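You operate a simulated robot arm through the tools that you are given. There is no shell and no other tool. Be economical: measure what you need, move in short steps, check, and stop when the job is done.

The job below is to be done with a simulated robot arm. You get a single attempt, and the scene is never put back.

TASK
Put one of the pewter shakers from the top of the writing table on top of the blue block.

The check looks at the end state, three seconds after you hand in, the way a careful person would. Anything else that was tipped, shoved, dropped, spilled or broken makes it a failure.

THE ROBOT
A 5-joint arm with a two-finger parallel gripper, fixed in place. Base frame: the origin is at the foot of the arm, x ahead of it, y to its left, z up; the work surface is at about z = 0. Units: cm, rad, N and s.
With the tool pointing down near the work surface it reaches from about 26 to 60 cm from the base axis. Its first joint turns from -1.152 to 1.152 rad. The tool tilts only in the upright plane through the base axis and itself; it spins freely about its own axis. Payload 1.57 kg.
Tool frame: the origin (TCP) lies between the finger pads and is the grasp point; the fingertips stand 3 cm ahead of it; z points along the fingers, y is the line along which they close. The gripper opens to 8 cm. The fingers are 1.7 cm wide and 1.2 cm thick; the gripper's body (4 by 8.2 cm) begins 8 cm behind the TCP.
Orientation is that of the tool frame in the base frame, as [roll, pitch, yaw] about the fixed x, y, z axes, in that order (R = Rz(yaw) Ry(pitch) Rx(roll)). With the fingers straight down and closing along the base's y, the tool's x points along the base's -x, its y along +y and its z along -z.

THE INTERFACE
- The arm moves only by the tool nudge_tool. Its argument "increments" is text: rows parted by semicolons, each of 5 numbers parted by spaces: the opening, from 0 (shut) to 1 (fully open), then the shift along the tool's x, y, z in units of 100 mm (1.0 is 100 mm), then the turn about the tool's z in units of 180 degrees (1.0 is 180 degrees). In form: claw tx ty tz twist; .... A call has 1 to 12 rows; each row is the pose to reach, as a shift and turn from the pose commanded when the call began, along the tool's axes at that moment. A call with a number of a shift or a turn outside -1 to 1 is refused whole. Rows are played at 5 a second. More than 5 cm and 0.15 rad between two rows, or a gripper value outside its range, and nothing of the call is played. Where a pose cannot be reached the arm comes as near as it can. A force on the tool above 40 N (or 10 N above the force at the start of the call, whichever is more), or a blocked arm, ends the call early, and 0.2 s more pass. The fingers move at their own pace (about 15.3 cm/s each) and stop on an object; they squeeze with about 35 N. The grip force told is the motor's: it shows also when the fingers shut on nothing. Time passes only in rows, and 0.2 s behind the last, so rows that repeat a pose let the fingers close. The reply holds the time, the measured pose of the TCP, the force on the tool along the base axes, the opening and the grip force, in the units named above and with some noise, and new pictures: "views" is both (left out), scene, wrist or none.
- Cameras (640 x 400 px; columns grow to the right, rows downward): "scene" is fixed at [4.18, 41.97, 52.03]; the picture's right is [-0.46, -0.89, 0.00], its down [-0.60, 0.31, -0.74] and it looks along [0.66, -0.34, -0.67] (base axes); focal length 348 px, centre (320, 200). "wrist" rides on the gripper at [7.2, -0.7, -12.2] in the tool frame; the picture's right is [0.09, 1.00, 0.00], its down [-0.84, 0.08, -0.54] and it looks along [-0.54, 0.05, 0.84] (tool axes); focal length 238 px, centre (320, 200). There is no depth. A picture from a camera that has moved, and an enlarged one, comes with that camera's place and axes in the base frame and with its lens. The place of the scene camera against the robot may be out by one fixed shift of up to 2.5 cm in any direction.
- zoom(camera, box): a new picture of the part [left, top, right, bottom] of that camera's present view, enlarged. No time passes.
- sign_off(): hands the job in; it is judged then, once.

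Work in short steps. Places have to be worked out from the pictures, the camera data and where the tool is seen: move nearer, look again, correct. Check each grasp and each placing, and mend what went wrong. You have 90 turns and 200 pictures in all, those below and enlarged ones among them. Open the gripper and draw the arm clear of the work before you hand the job in, unless the task says otherwise; then end with one line.

The tools are called after ">>>" as a command line: name --argument value ..., lists and objects as JSON in quotes. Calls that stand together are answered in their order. nudge_tool: Moves the arm, as the interface text tells. Its arguments: {"type":"object","properties":{"increments":{"type":"string"},"views":{"type":"string","enum":["both","scene","wrist","none"]}},"required":["increments"]} The other tools are called the same way: zoom (camera, box) takes an enlarged picture of a part of a camera's view; sign_off () hands the job in.

At the start:

```text
time_s: 0.0
position: [22.47, 27.45, 30.71]
ee_rot: [3.141, -0.001, 3.141]
force: [0.1, 0.2, 0.0]
grip_width: 8.01
finger_force: 0.1
```

scene: 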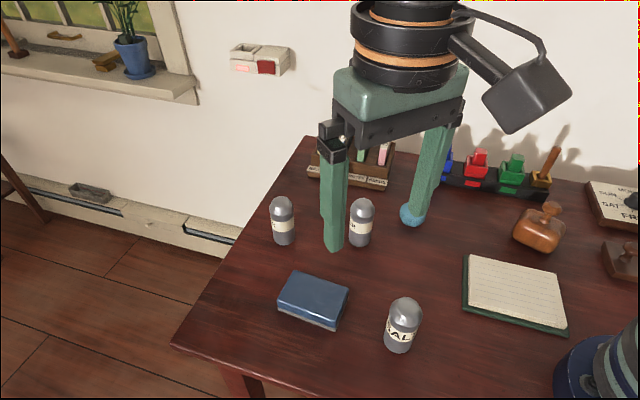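
wrist: 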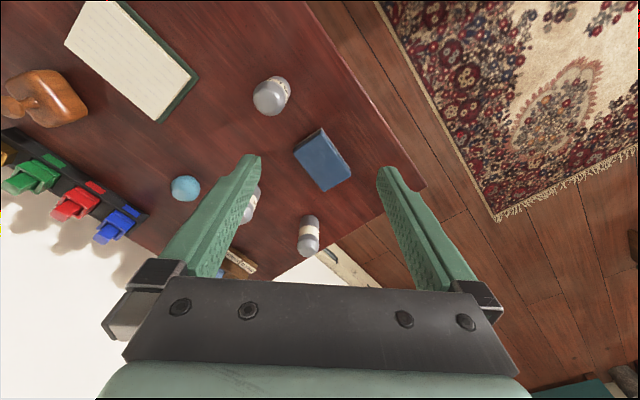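

The pictures show three shakers, a blue block, and a ball near the middle shaker. I'll look closer at them before choosing one.

>>> zoom --camera "scene" --box '[240, 170, 460, 370]'

>>> zoom --camera "wrist" --box '[160, 60, 400, 280]'

```text
2.00 times, centred on (350, 270) of scene
camera zoom: at [4.18, 41.97, 52.03], right [-0.46, -0.89, 0.0], down [-0.6, 0.31, -0.74], along [0.66, -0.34, -0.67], focal length 696 px, centre (260, 60)
```

zoom: 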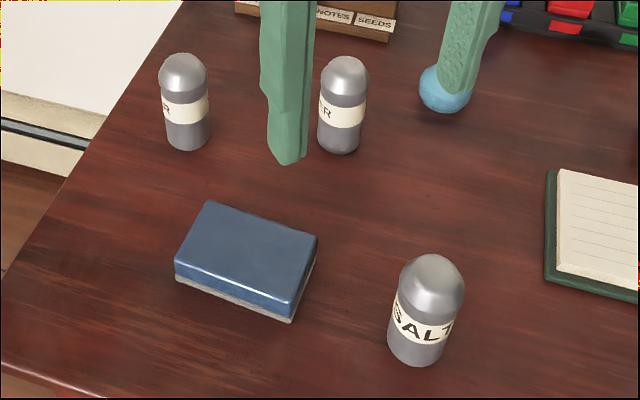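

```text
1.82 times, centred on (280, 170) of wrist
camera zoom: at [15.32, 26.89, 42.93], right [-0.09, 1.0, 0.0], down [0.84, 0.08, 0.54], along [0.54, 0.05, -0.84], focal length 433 px, centre (393, 254)
```

zoom: 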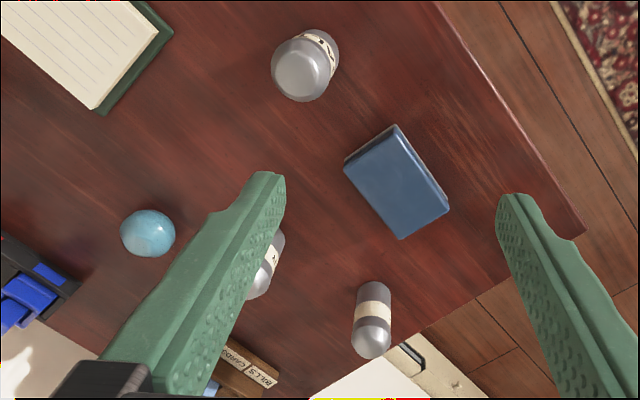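

The three shakers look identical, about 4.4 cm wide and 9–10 cm tall. I put the middle one near (41.5, 14.5) and the block near (32.5, 28.7), with clear space around the middle shaker, so I'll move up towards it while staying high.

>>> nudge_tool --increments "1 -0.25 -0.2 0 0; 1 -0.5 -0.4 0 0; 1 -0.7 -0.6 0.1 0; 1 -0.9 -0.8 0.2 0; 1 -0.9 -0.8 0.2 0"

```text
time_s: 1.2
position: [31.59, 19.55, 28.9]
ee_rot: [-3.141, 0.0, -3.142]
force: [-0.1, 0.8, -0.5]
grip_width: 8.0
finger_force: 0.1
camera wrist: at [24.42, 18.89, 41.04], right [-0.09, 1.0, 0.0], down [0.84, 0.08, 0.54], along [0.54, 0.05, -0.84], focal length 238 px, centre (320, 200)
```

scene: 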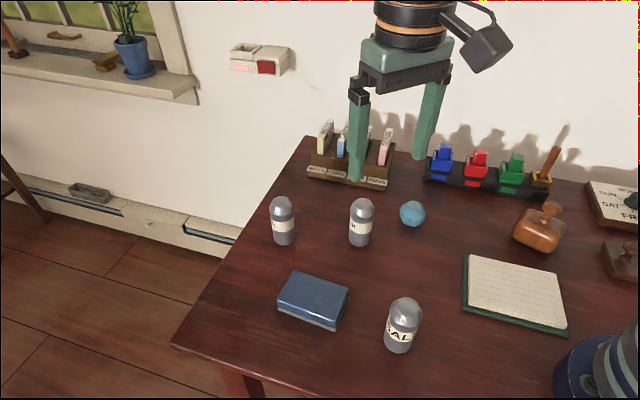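
wrist: 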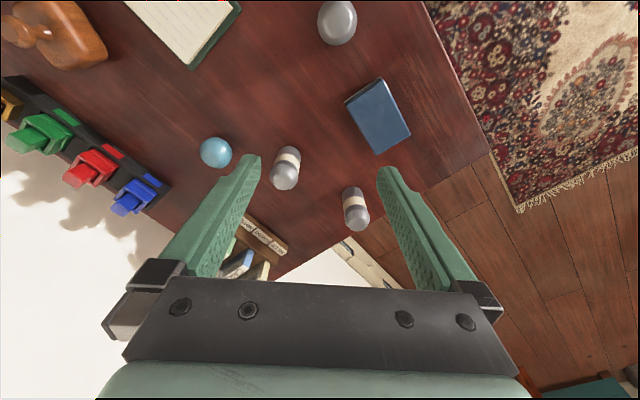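

The wrist view puts the middle shaker at about (41.8, 14.9), agreeing with the scene view. I'll move over it and down to about z = 19, then look again.

>>> nudge_tool --increments "1 -0.3 -0.15 0 0; 1 -0.6 -0.3 0.15 0; 1 -0.85 -0.4 0.4 0; 1 -1 -0.46 0.7 0; 1 -1 -0.46 0.95 0; 1 -1 -0.46 0.95 0"

```text
time_s: 2.6
position: [41.63, 14.86, 19.18]
ee_rot: [-3.14, 0.0, 3.141]
force: [0.0, -0.6, 0.9]
grip_width: 8.01
finger_force: 0.1
camera wrist: at [34.43, 14.27, 31.47], right [-0.09, 1.0, 0.0], down [0.84, 0.08, 0.54], along [0.54, 0.05, -0.84], focal length 238 px, centre (320, 200)
```

scene: 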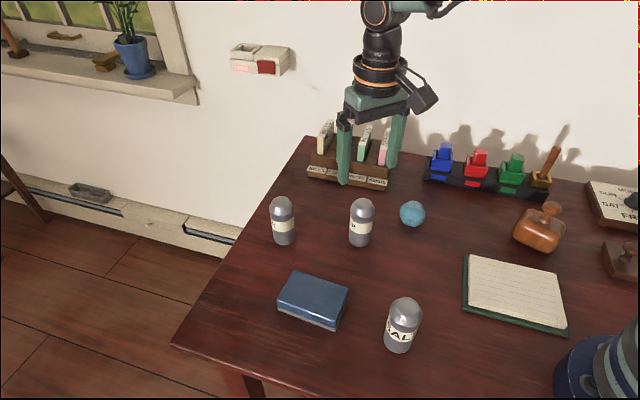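
wrist: 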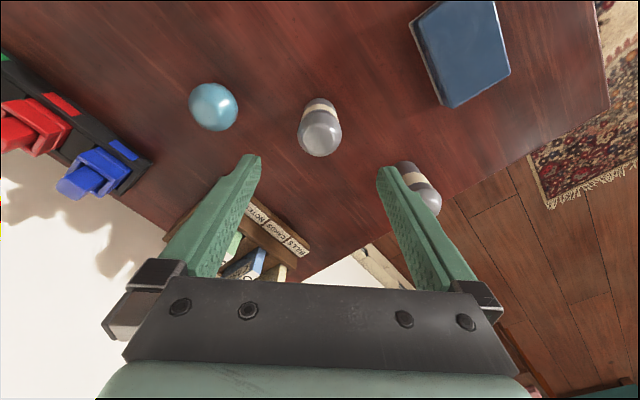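

The shaker is centred at about (42.0, 14.9) and its top is around z = 9–10, midway between the fingers. I'll go down 10 cm with a 0.35 cm shift in x, then check.

>>> nudge_tool --increments "1 -0.035 0 0.2 0; 1 -0.035 0 0.4 0; 1 -0.035 0 0.6 0; 1 -0.035 0 0.8 0; 1 -0.035 0 0.95 0; 1 -0.035 0 0.95 0"

```text
time_s: 4.0
position: [41.74, 14.8, 9.63]
ee_rot: [3.142, -0.001, 3.141]
force: [0.1, 0.1, -0.1]
grip_width: 7.99
finger_force: 0.0
camera wrist: at [34.67, 14.21, 21.93], right [-0.09, 1.0, 0.0], down [0.84, 0.08, 0.54], along [0.54, 0.05, -0.84], focal length 238 px, centre (320, 200)
```

scene: 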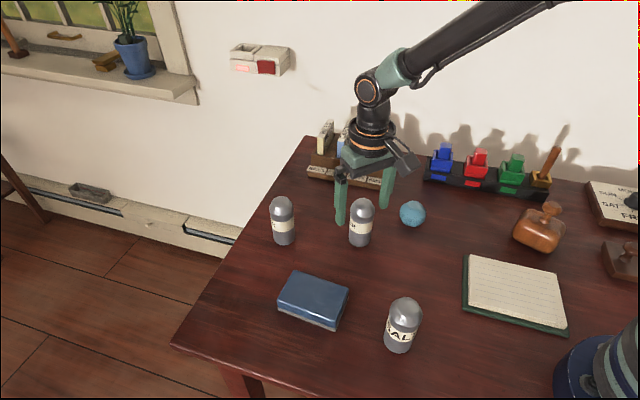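
wrist: 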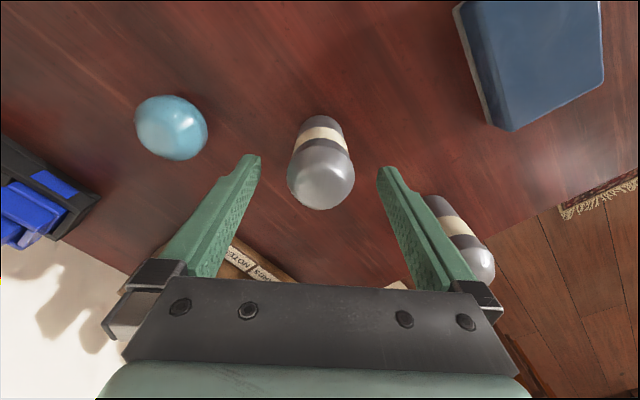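

The shaker sits centred between the fingers at about (42.1, 14.9). I'll go down to z ≈ 4.8 and close.

>>> nudge_tool --increments "1 -0.03 0.005 0.15 0; 1 -0.03 0.005 0.35 0; 1 -0.03 0.005 0.48 0; 1 -0.03 0.005 0.48 0; 0.4 -0.03 0.005 0.48 0; 0.4 -0.03 0.005 0.48 0; 0.4 -0.03 0.005 0.48 0; 0.4 -0.03 0.005 0.48 0"

```text
time_s: 5.8
position: [42.08, 15.14, 4.52]
ee_rot: [3.141, -0.001, -3.141]
force: [-0.4, 0.4, 0.5]
grip_width: 4.07
finger_force: 34.7
camera wrist: at [34.98, 14.49, 16.85], right [-0.09, 1.0, 0.0], down [0.84, 0.08, 0.54], along [0.54, 0.05, -0.84], focal length 238 px, centre (320, 200)
```

scene: 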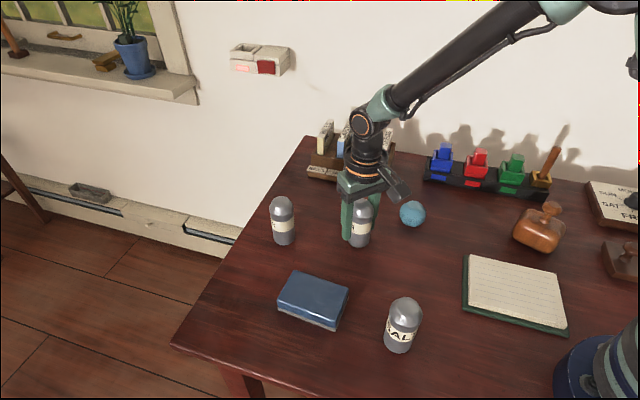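
wrist: 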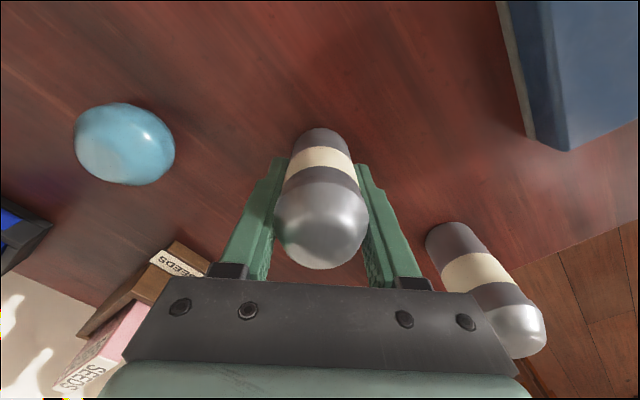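

The fingers stopped at 4.07 cm with 35 N, so the shaker is gripped. I'll lift straight up 10 cm.

>>> nudge_tool --increments "0.3 0 0 -0.1 0; 0.3 0 0 -0.3 0; 0.3 0 0 -0.55 0; 0.3 0 0 -0.8 0; 0.3 0 0 -1 0; 0.3 0 0 -1 0"

```text
time_s: 7.2
position: [42.2, 14.94, 14.88]
ee_rot: [3.141, -0.001, 3.142]
force: [-0.3, 0.5, -1.9]
grip_width: 4.03
finger_force: 34.8
camera wrist: at [35.17, 14.31, 27.21], right [-0.09, 1.0, 0.0], down [0.84, 0.08, 0.54], along [0.54, 0.05, -0.84], focal length 238 px, centre (320, 200)
```

scene: 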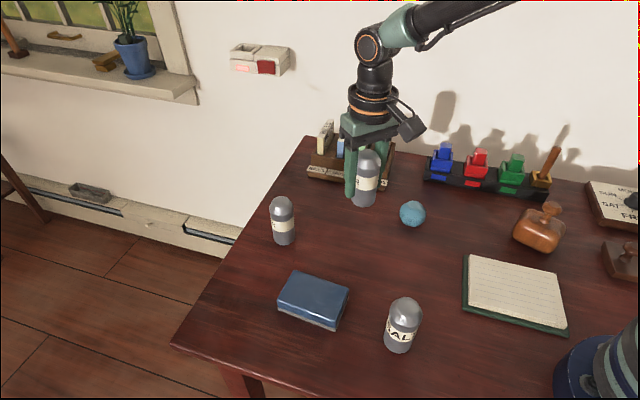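
wrist: 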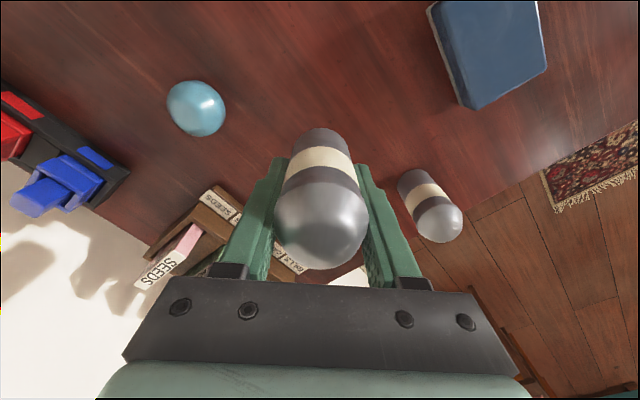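

The shaker is lifted and its base is about 10 cm up. I'll carry it towards the block at (32.7, 28.7), first part.

>>> nudge_tool --increments "0.3 0.15 0.2 0 0; 0.3 0.3 0.4 0 0; 0.3 0.45 0.6 0 0; 0.3 0.55 0.8 0 0; 0.3 0.65 0.9 0 0; 0.3 0.65 0.9 0 0" --views "wrist"

>>> nudge_tool --increments "0.3 0.1 0.2 0 0; 0.3 0.2 0.35 0 0; 0.3 0.28 0.45 0 0; 0.3 0.29 0.47 0 0; 0.3 0.29 0.47 0 0"

```text
time_s: 8.6
position: [35.75, 23.98, 14.82]
ee_rot: [-3.141, 0.001, 3.14]
force: [-0.4, -0.8, -2.1]
grip_width: 4.04
finger_force: 35.4
camera wrist: at [28.66, 23.31, 27.13], right [-0.09, 1.0, 0.0], down [0.84, 0.08, 0.54], along [0.54, 0.05, -0.84], focal length 238 px, centre (320, 200)
```

wrist: 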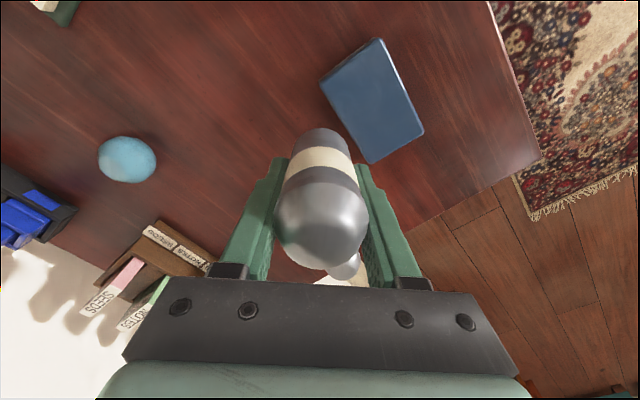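

```text
time_s: 9.8
position: [32.72, 28.63, 14.94]
ee_rot: [3.141, 0.0, 3.141]
force: [-0.2, 0.3, -0.8]
grip_width: 4.04
finger_force: 34.9
camera wrist: at [25.63, 28.06, 27.19], right [-0.09, 1.0, 0.0], down [0.84, 0.08, 0.54], along [0.54, 0.05, -0.84], focal length 238 px, centre (320, 200)
```

scene: 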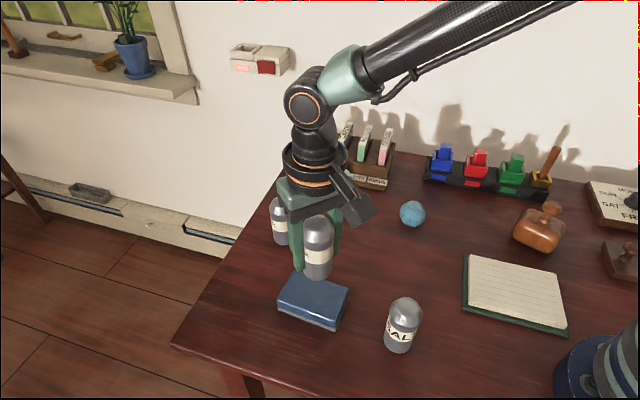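
wrist: 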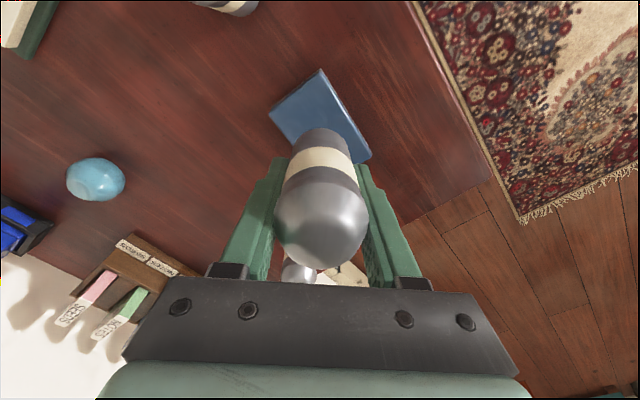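

The block's centre refines to about (33.1, 28.95), with its top around 2–2.5 cm, so contact should come near TCP z ≈ 6.8. I'll correct sideways and lower to about z = 9.

>>> nudge_tool --increments "0.3 -0.04 0.03 0.1 0; 0.3 -0.04 0.03 0.25 0; 0.3 -0.04 0.03 0.4 0; 0.3 -0.04 0.03 0.55 0; 0.3 -0.04 0.03 0.6 0; 0.3 -0.04 0.03 0.6 0"

>>> zoom --camera "scene" --box '[240, 190, 400, 340]'

```text
time_s: 11.2
position: [33.04, 28.95, 8.79]
ee_rot: [3.14, 0.0, 3.14]
force: [1.2, 0.8, -2.3]
grip_width: 4.03
finger_force: 34.7
camera wrist: at [25.9, 28.39, 21.01], right [-0.09, 1.0, 0.0], down [0.84, 0.08, 0.54], along [0.54, 0.05, -0.84], focal length 238 px, centre (320, 200)
```

scene: 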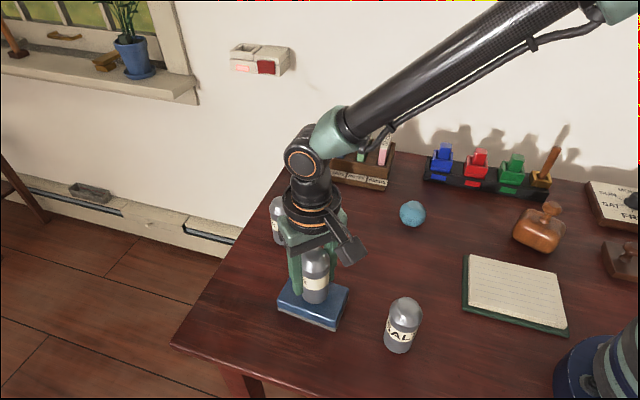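
wrist: 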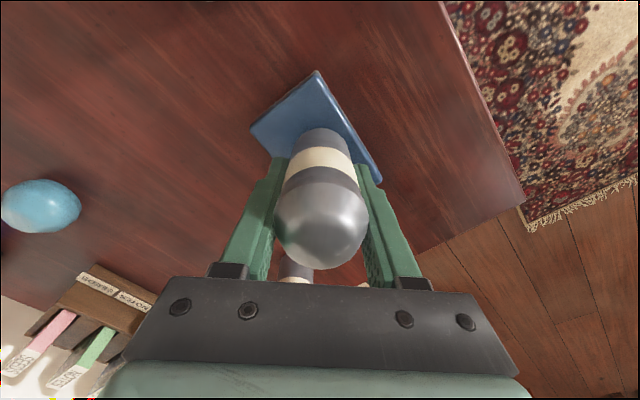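

```text
2.67 times, centred on (320, 265) of scene
camera zoom: at [4.18, 41.97, 52.03], right [-0.46, -0.89, 0.0], down [-0.6, 0.31, -0.74], along [0.66, -0.34, -0.67], focal length 928 px, centre (320, 27)
```

zoom: 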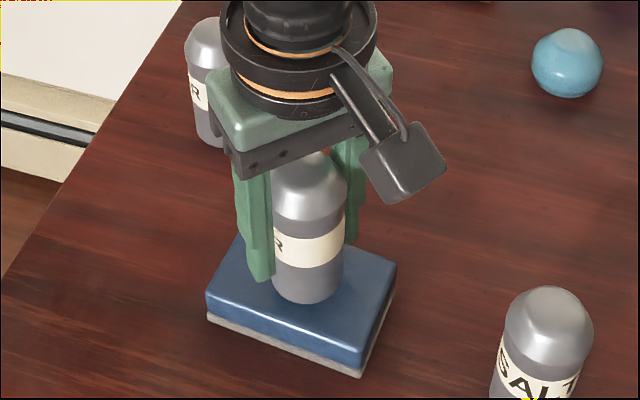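

Comparing the base of the shaker with the block's outline, the block's true centre looks about 1 cm further out in x, near (34.1, 28.8). I'll shift there, lower 0.6 cm and look.

>>> nudge_tool --increments "0.3 -0.05 -0.005 0 0; 0.3 -0.1 -0.01 0 0; 0.3 -0.1 -0.01 0.03 0; 0.3 -0.1 -0.01 0.06 0; 0.3 -0.1 -0.01 0.06 0" --views "wrist"

>>> zoom --camera "scene" --box '[240, 190, 400, 340]'

```text
time_s: 12.4
position: [34.07, 28.93, 8.25]
ee_rot: [3.141, 0.0, -3.14]
force: [0.3, -0.2, -0.9]
grip_width: 4.03
finger_force: 35.2
camera wrist: at [26.87, 28.32, 20.5], right [-0.09, 1.0, 0.0], down [0.84, 0.08, 0.54], along [0.54, 0.05, -0.84], focal length 238 px, centre (320, 200)
```

wrist: 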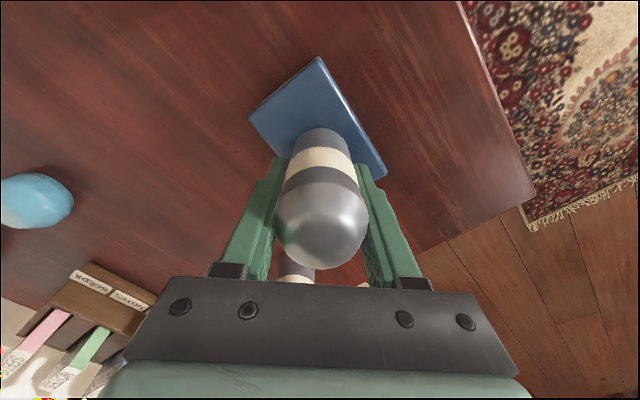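

```text
2.67 times, centred on (320, 265) of scene
camera zoom: at [4.18, 41.97, 52.03], right [-0.46, -0.89, 0.0], down [-0.6, 0.31, -0.74], along [0.66, -0.34, -0.67], focal length 928 px, centre (320, 27)
```

zoom: 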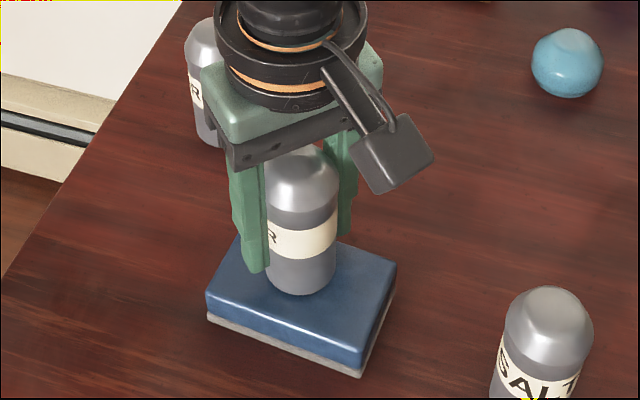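

The base now looks well placed to land near the block's centre. I'll lower in small steps and watch the force.

>>> nudge_tool --increments "0.3 0 0 0.02 0; 0.3 0 0 0.04 0; 0.3 0 0 0.06 0; 0.3 0 0 0.08 0; 0.3 0 0 0.08 0" --views "none"

>>> zoom --camera "scene" --box '[240, 190, 400, 340]'

```text
time_s: 13.6
position: [34.24, 29.0, 7.54]
ee_rot: [3.136, 0.003, 3.141]
force: [0.0, -8.8, 34.2]
grip_width: 4.05
finger_force: 34.9
```

```text
2.67 times, centred on (320, 265) of scene
camera zoom: at [4.17, 41.96, 52.05], right [-0.46, -0.89, 0.0], down [-0.6, 0.31, -0.74], along [0.66, -0.34, -0.67], focal length 928 px, centre (320, 27)
```

zoom: 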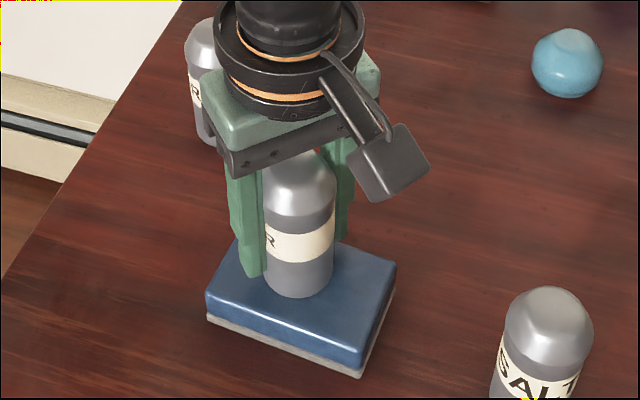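

The shaker is on the block, with 34 N of upward force. It looks well inside the block's edges, so I'll ease up slightly to relieve the pressure before releasing.

>>> nudge_tool --increments "0.3 0 0 -0.006 0; 0.3 0 0 -0.012 0; 0.3 0 0 -0.012 0" --views "none"

```text
time_s: 14.4
position: [34.11, 29.06, 7.62]
ee_rot: [3.141, 0.002, -3.138]
force: [2.4, 4.8, 13.6]
grip_width: 4.02
finger_force: 34.9
```

The force is down to 14 N; I'll ease another 0.8 mm or so.

>>> nudge_tool --increments "0.3 0 0 -0.004 0; 0.3 0 0 -0.008 0; 0.3 0 0 -0.008 0" --views "none"

>>> zoom --camera "wrist" --box '[200, 30, 420, 290]'

```text
time_s: 15.2
position: [34.04, 28.81, 7.66]
ee_rot: [-3.14, -0.002, 3.14]
force: [1.2, 0.8, 3.1]
grip_width: 4.03
finger_force: 34.5
```

```text
1.54 times, centred on (310, 160) of wrist
camera zoom: at [26.95, 28.2, 19.89], right [-0.09, 1.0, 0.0], down [0.84, 0.08, 0.54], along [0.54, 0.05, -0.84], focal length 367 px, centre (335, 262)
```

zoom: 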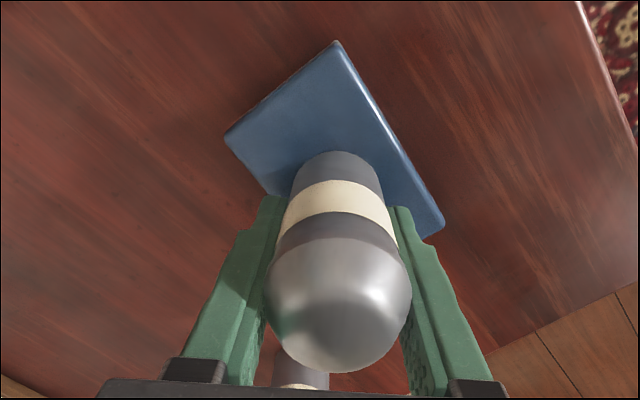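

The force is near zero and the shaker stands on the block, centred within a few mm in the scene view. I'll release gradually.

>>> nudge_tool --increments "0.5 0 0 0 0; 0.54 0 0 0 0; 0.6 0 0 0 0; 0.75 0 0 0 0; 0.9 0 0 0 0; 0.9 0 0 0 0"

>>> zoom --camera "scene" --box '[240, 190, 400, 340]'

```text
time_s: 16.6
position: [34.15, 28.94, 7.75]
ee_rot: [3.141, -0.001, -3.14]
force: [-0.6, -0.1, -0.1]
grip_width: 7.19
finger_force: 0.0
camera wrist: at [27.0, 28.25, 19.94], right [-0.09, 1.0, 0.0], down [0.84, 0.08, 0.54], along [0.54, 0.05, -0.84], focal length 238 px, centre (320, 200)
```

scene: 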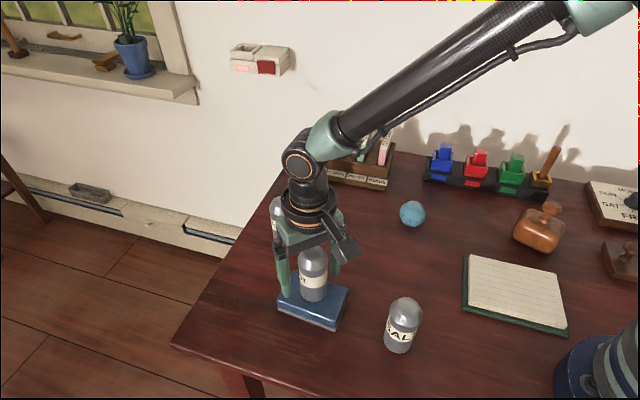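
wrist: 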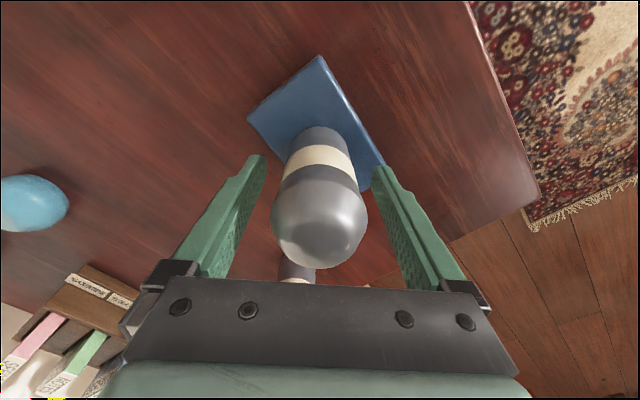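

```text
2.67 times, centred on (320, 265) of scene
camera zoom: at [4.18, 41.97, 52.03], right [-0.46, -0.89, 0.0], down [-0.6, 0.31, -0.74], along [0.66, -0.34, -0.67], focal length 928 px, centre (320, 27)
```

zoom: 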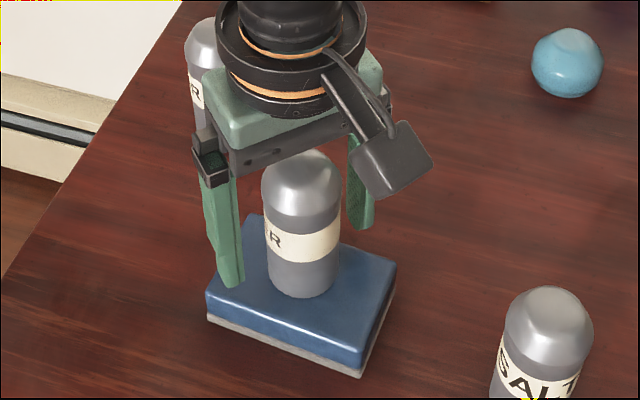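

The shaker stands upright on the block and is free of the fingers. I'll raise the gripper straight up.

>>> nudge_tool --increments "0.95 0 0 -0.15 0; 0.95 0 0 -0.35 0; 0.95 0 0 -0.6 0; 0.95 0 0 -0.85 0; 0.95 0 0 -1 0; 0.95 0 0 -1 0" --views "none"

>>> nudge_tool --increments "0.95 0 -0.1 -0.3 0; 0.95 0 -0.3 -0.5 0; 0.95 0 -0.6 -0.6 0; 0.95 0 -0.9 -0.6 0; 0.95 0 -1 -0.6 0; 0.95 0 -1 -0.6 0"

>>> zoom --camera "scene" --box '[240, 170, 460, 370]'

```text
time_s: 18.0
position: [34.27, 28.7, 17.61]
ee_rot: [3.141, 0.0, -3.141]
force: [0.3, 0.0, -0.2]
grip_width: 7.59
finger_force: 0.0
```

```text
time_s: 19.4
position: [33.88, 18.83, 23.74]
ee_rot: [-3.141, 0.001, -3.141]
force: [-0.9, 0.0, 0.4]
grip_width: 7.61
finger_force: 0.1
camera wrist: at [26.67, 18.15, 36.0], right [-0.09, 1.0, 0.0], down [0.84, 0.08, 0.54], along [0.54, 0.05, -0.84], focal length 238 px, centre (320, 200)
```

scene: 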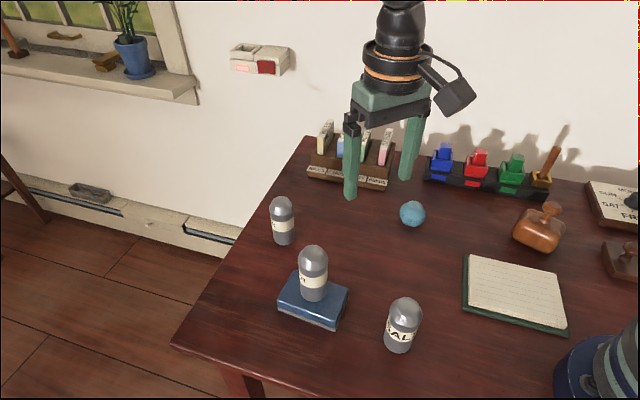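
wrist: 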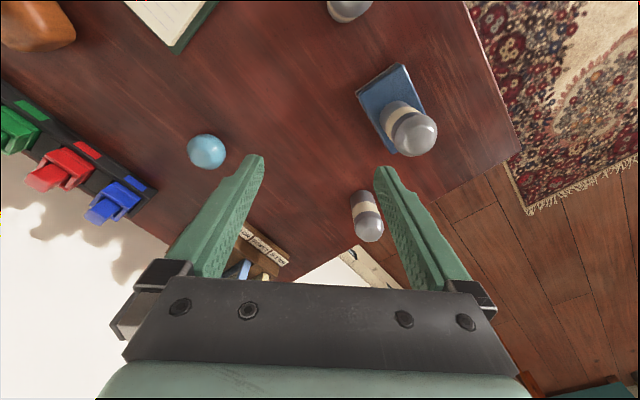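

```text
2.00 times, centred on (350, 270) of scene
camera zoom: at [4.18, 41.96, 52.03], right [-0.46, -0.89, 0.0], down [-0.6, 0.31, -0.74], along [0.66, -0.34, -0.67], focal length 696 px, centre (260, 60)
```

zoom: 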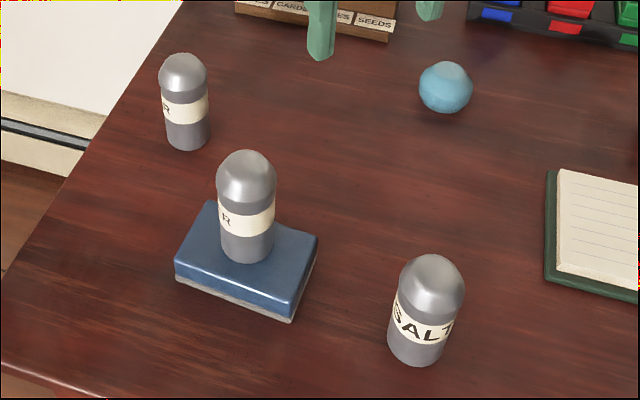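

The shaker stands upright near the middle of the block, nothing else has moved, and the arm is clear with the gripper open, so I'm handing in.

>>> sign_off

```text
The job is handed in.
```

One pewter shaker, the middle of the three, is standing upright on top of the blue block; nothing else was disturbed, and I've handed the job in.
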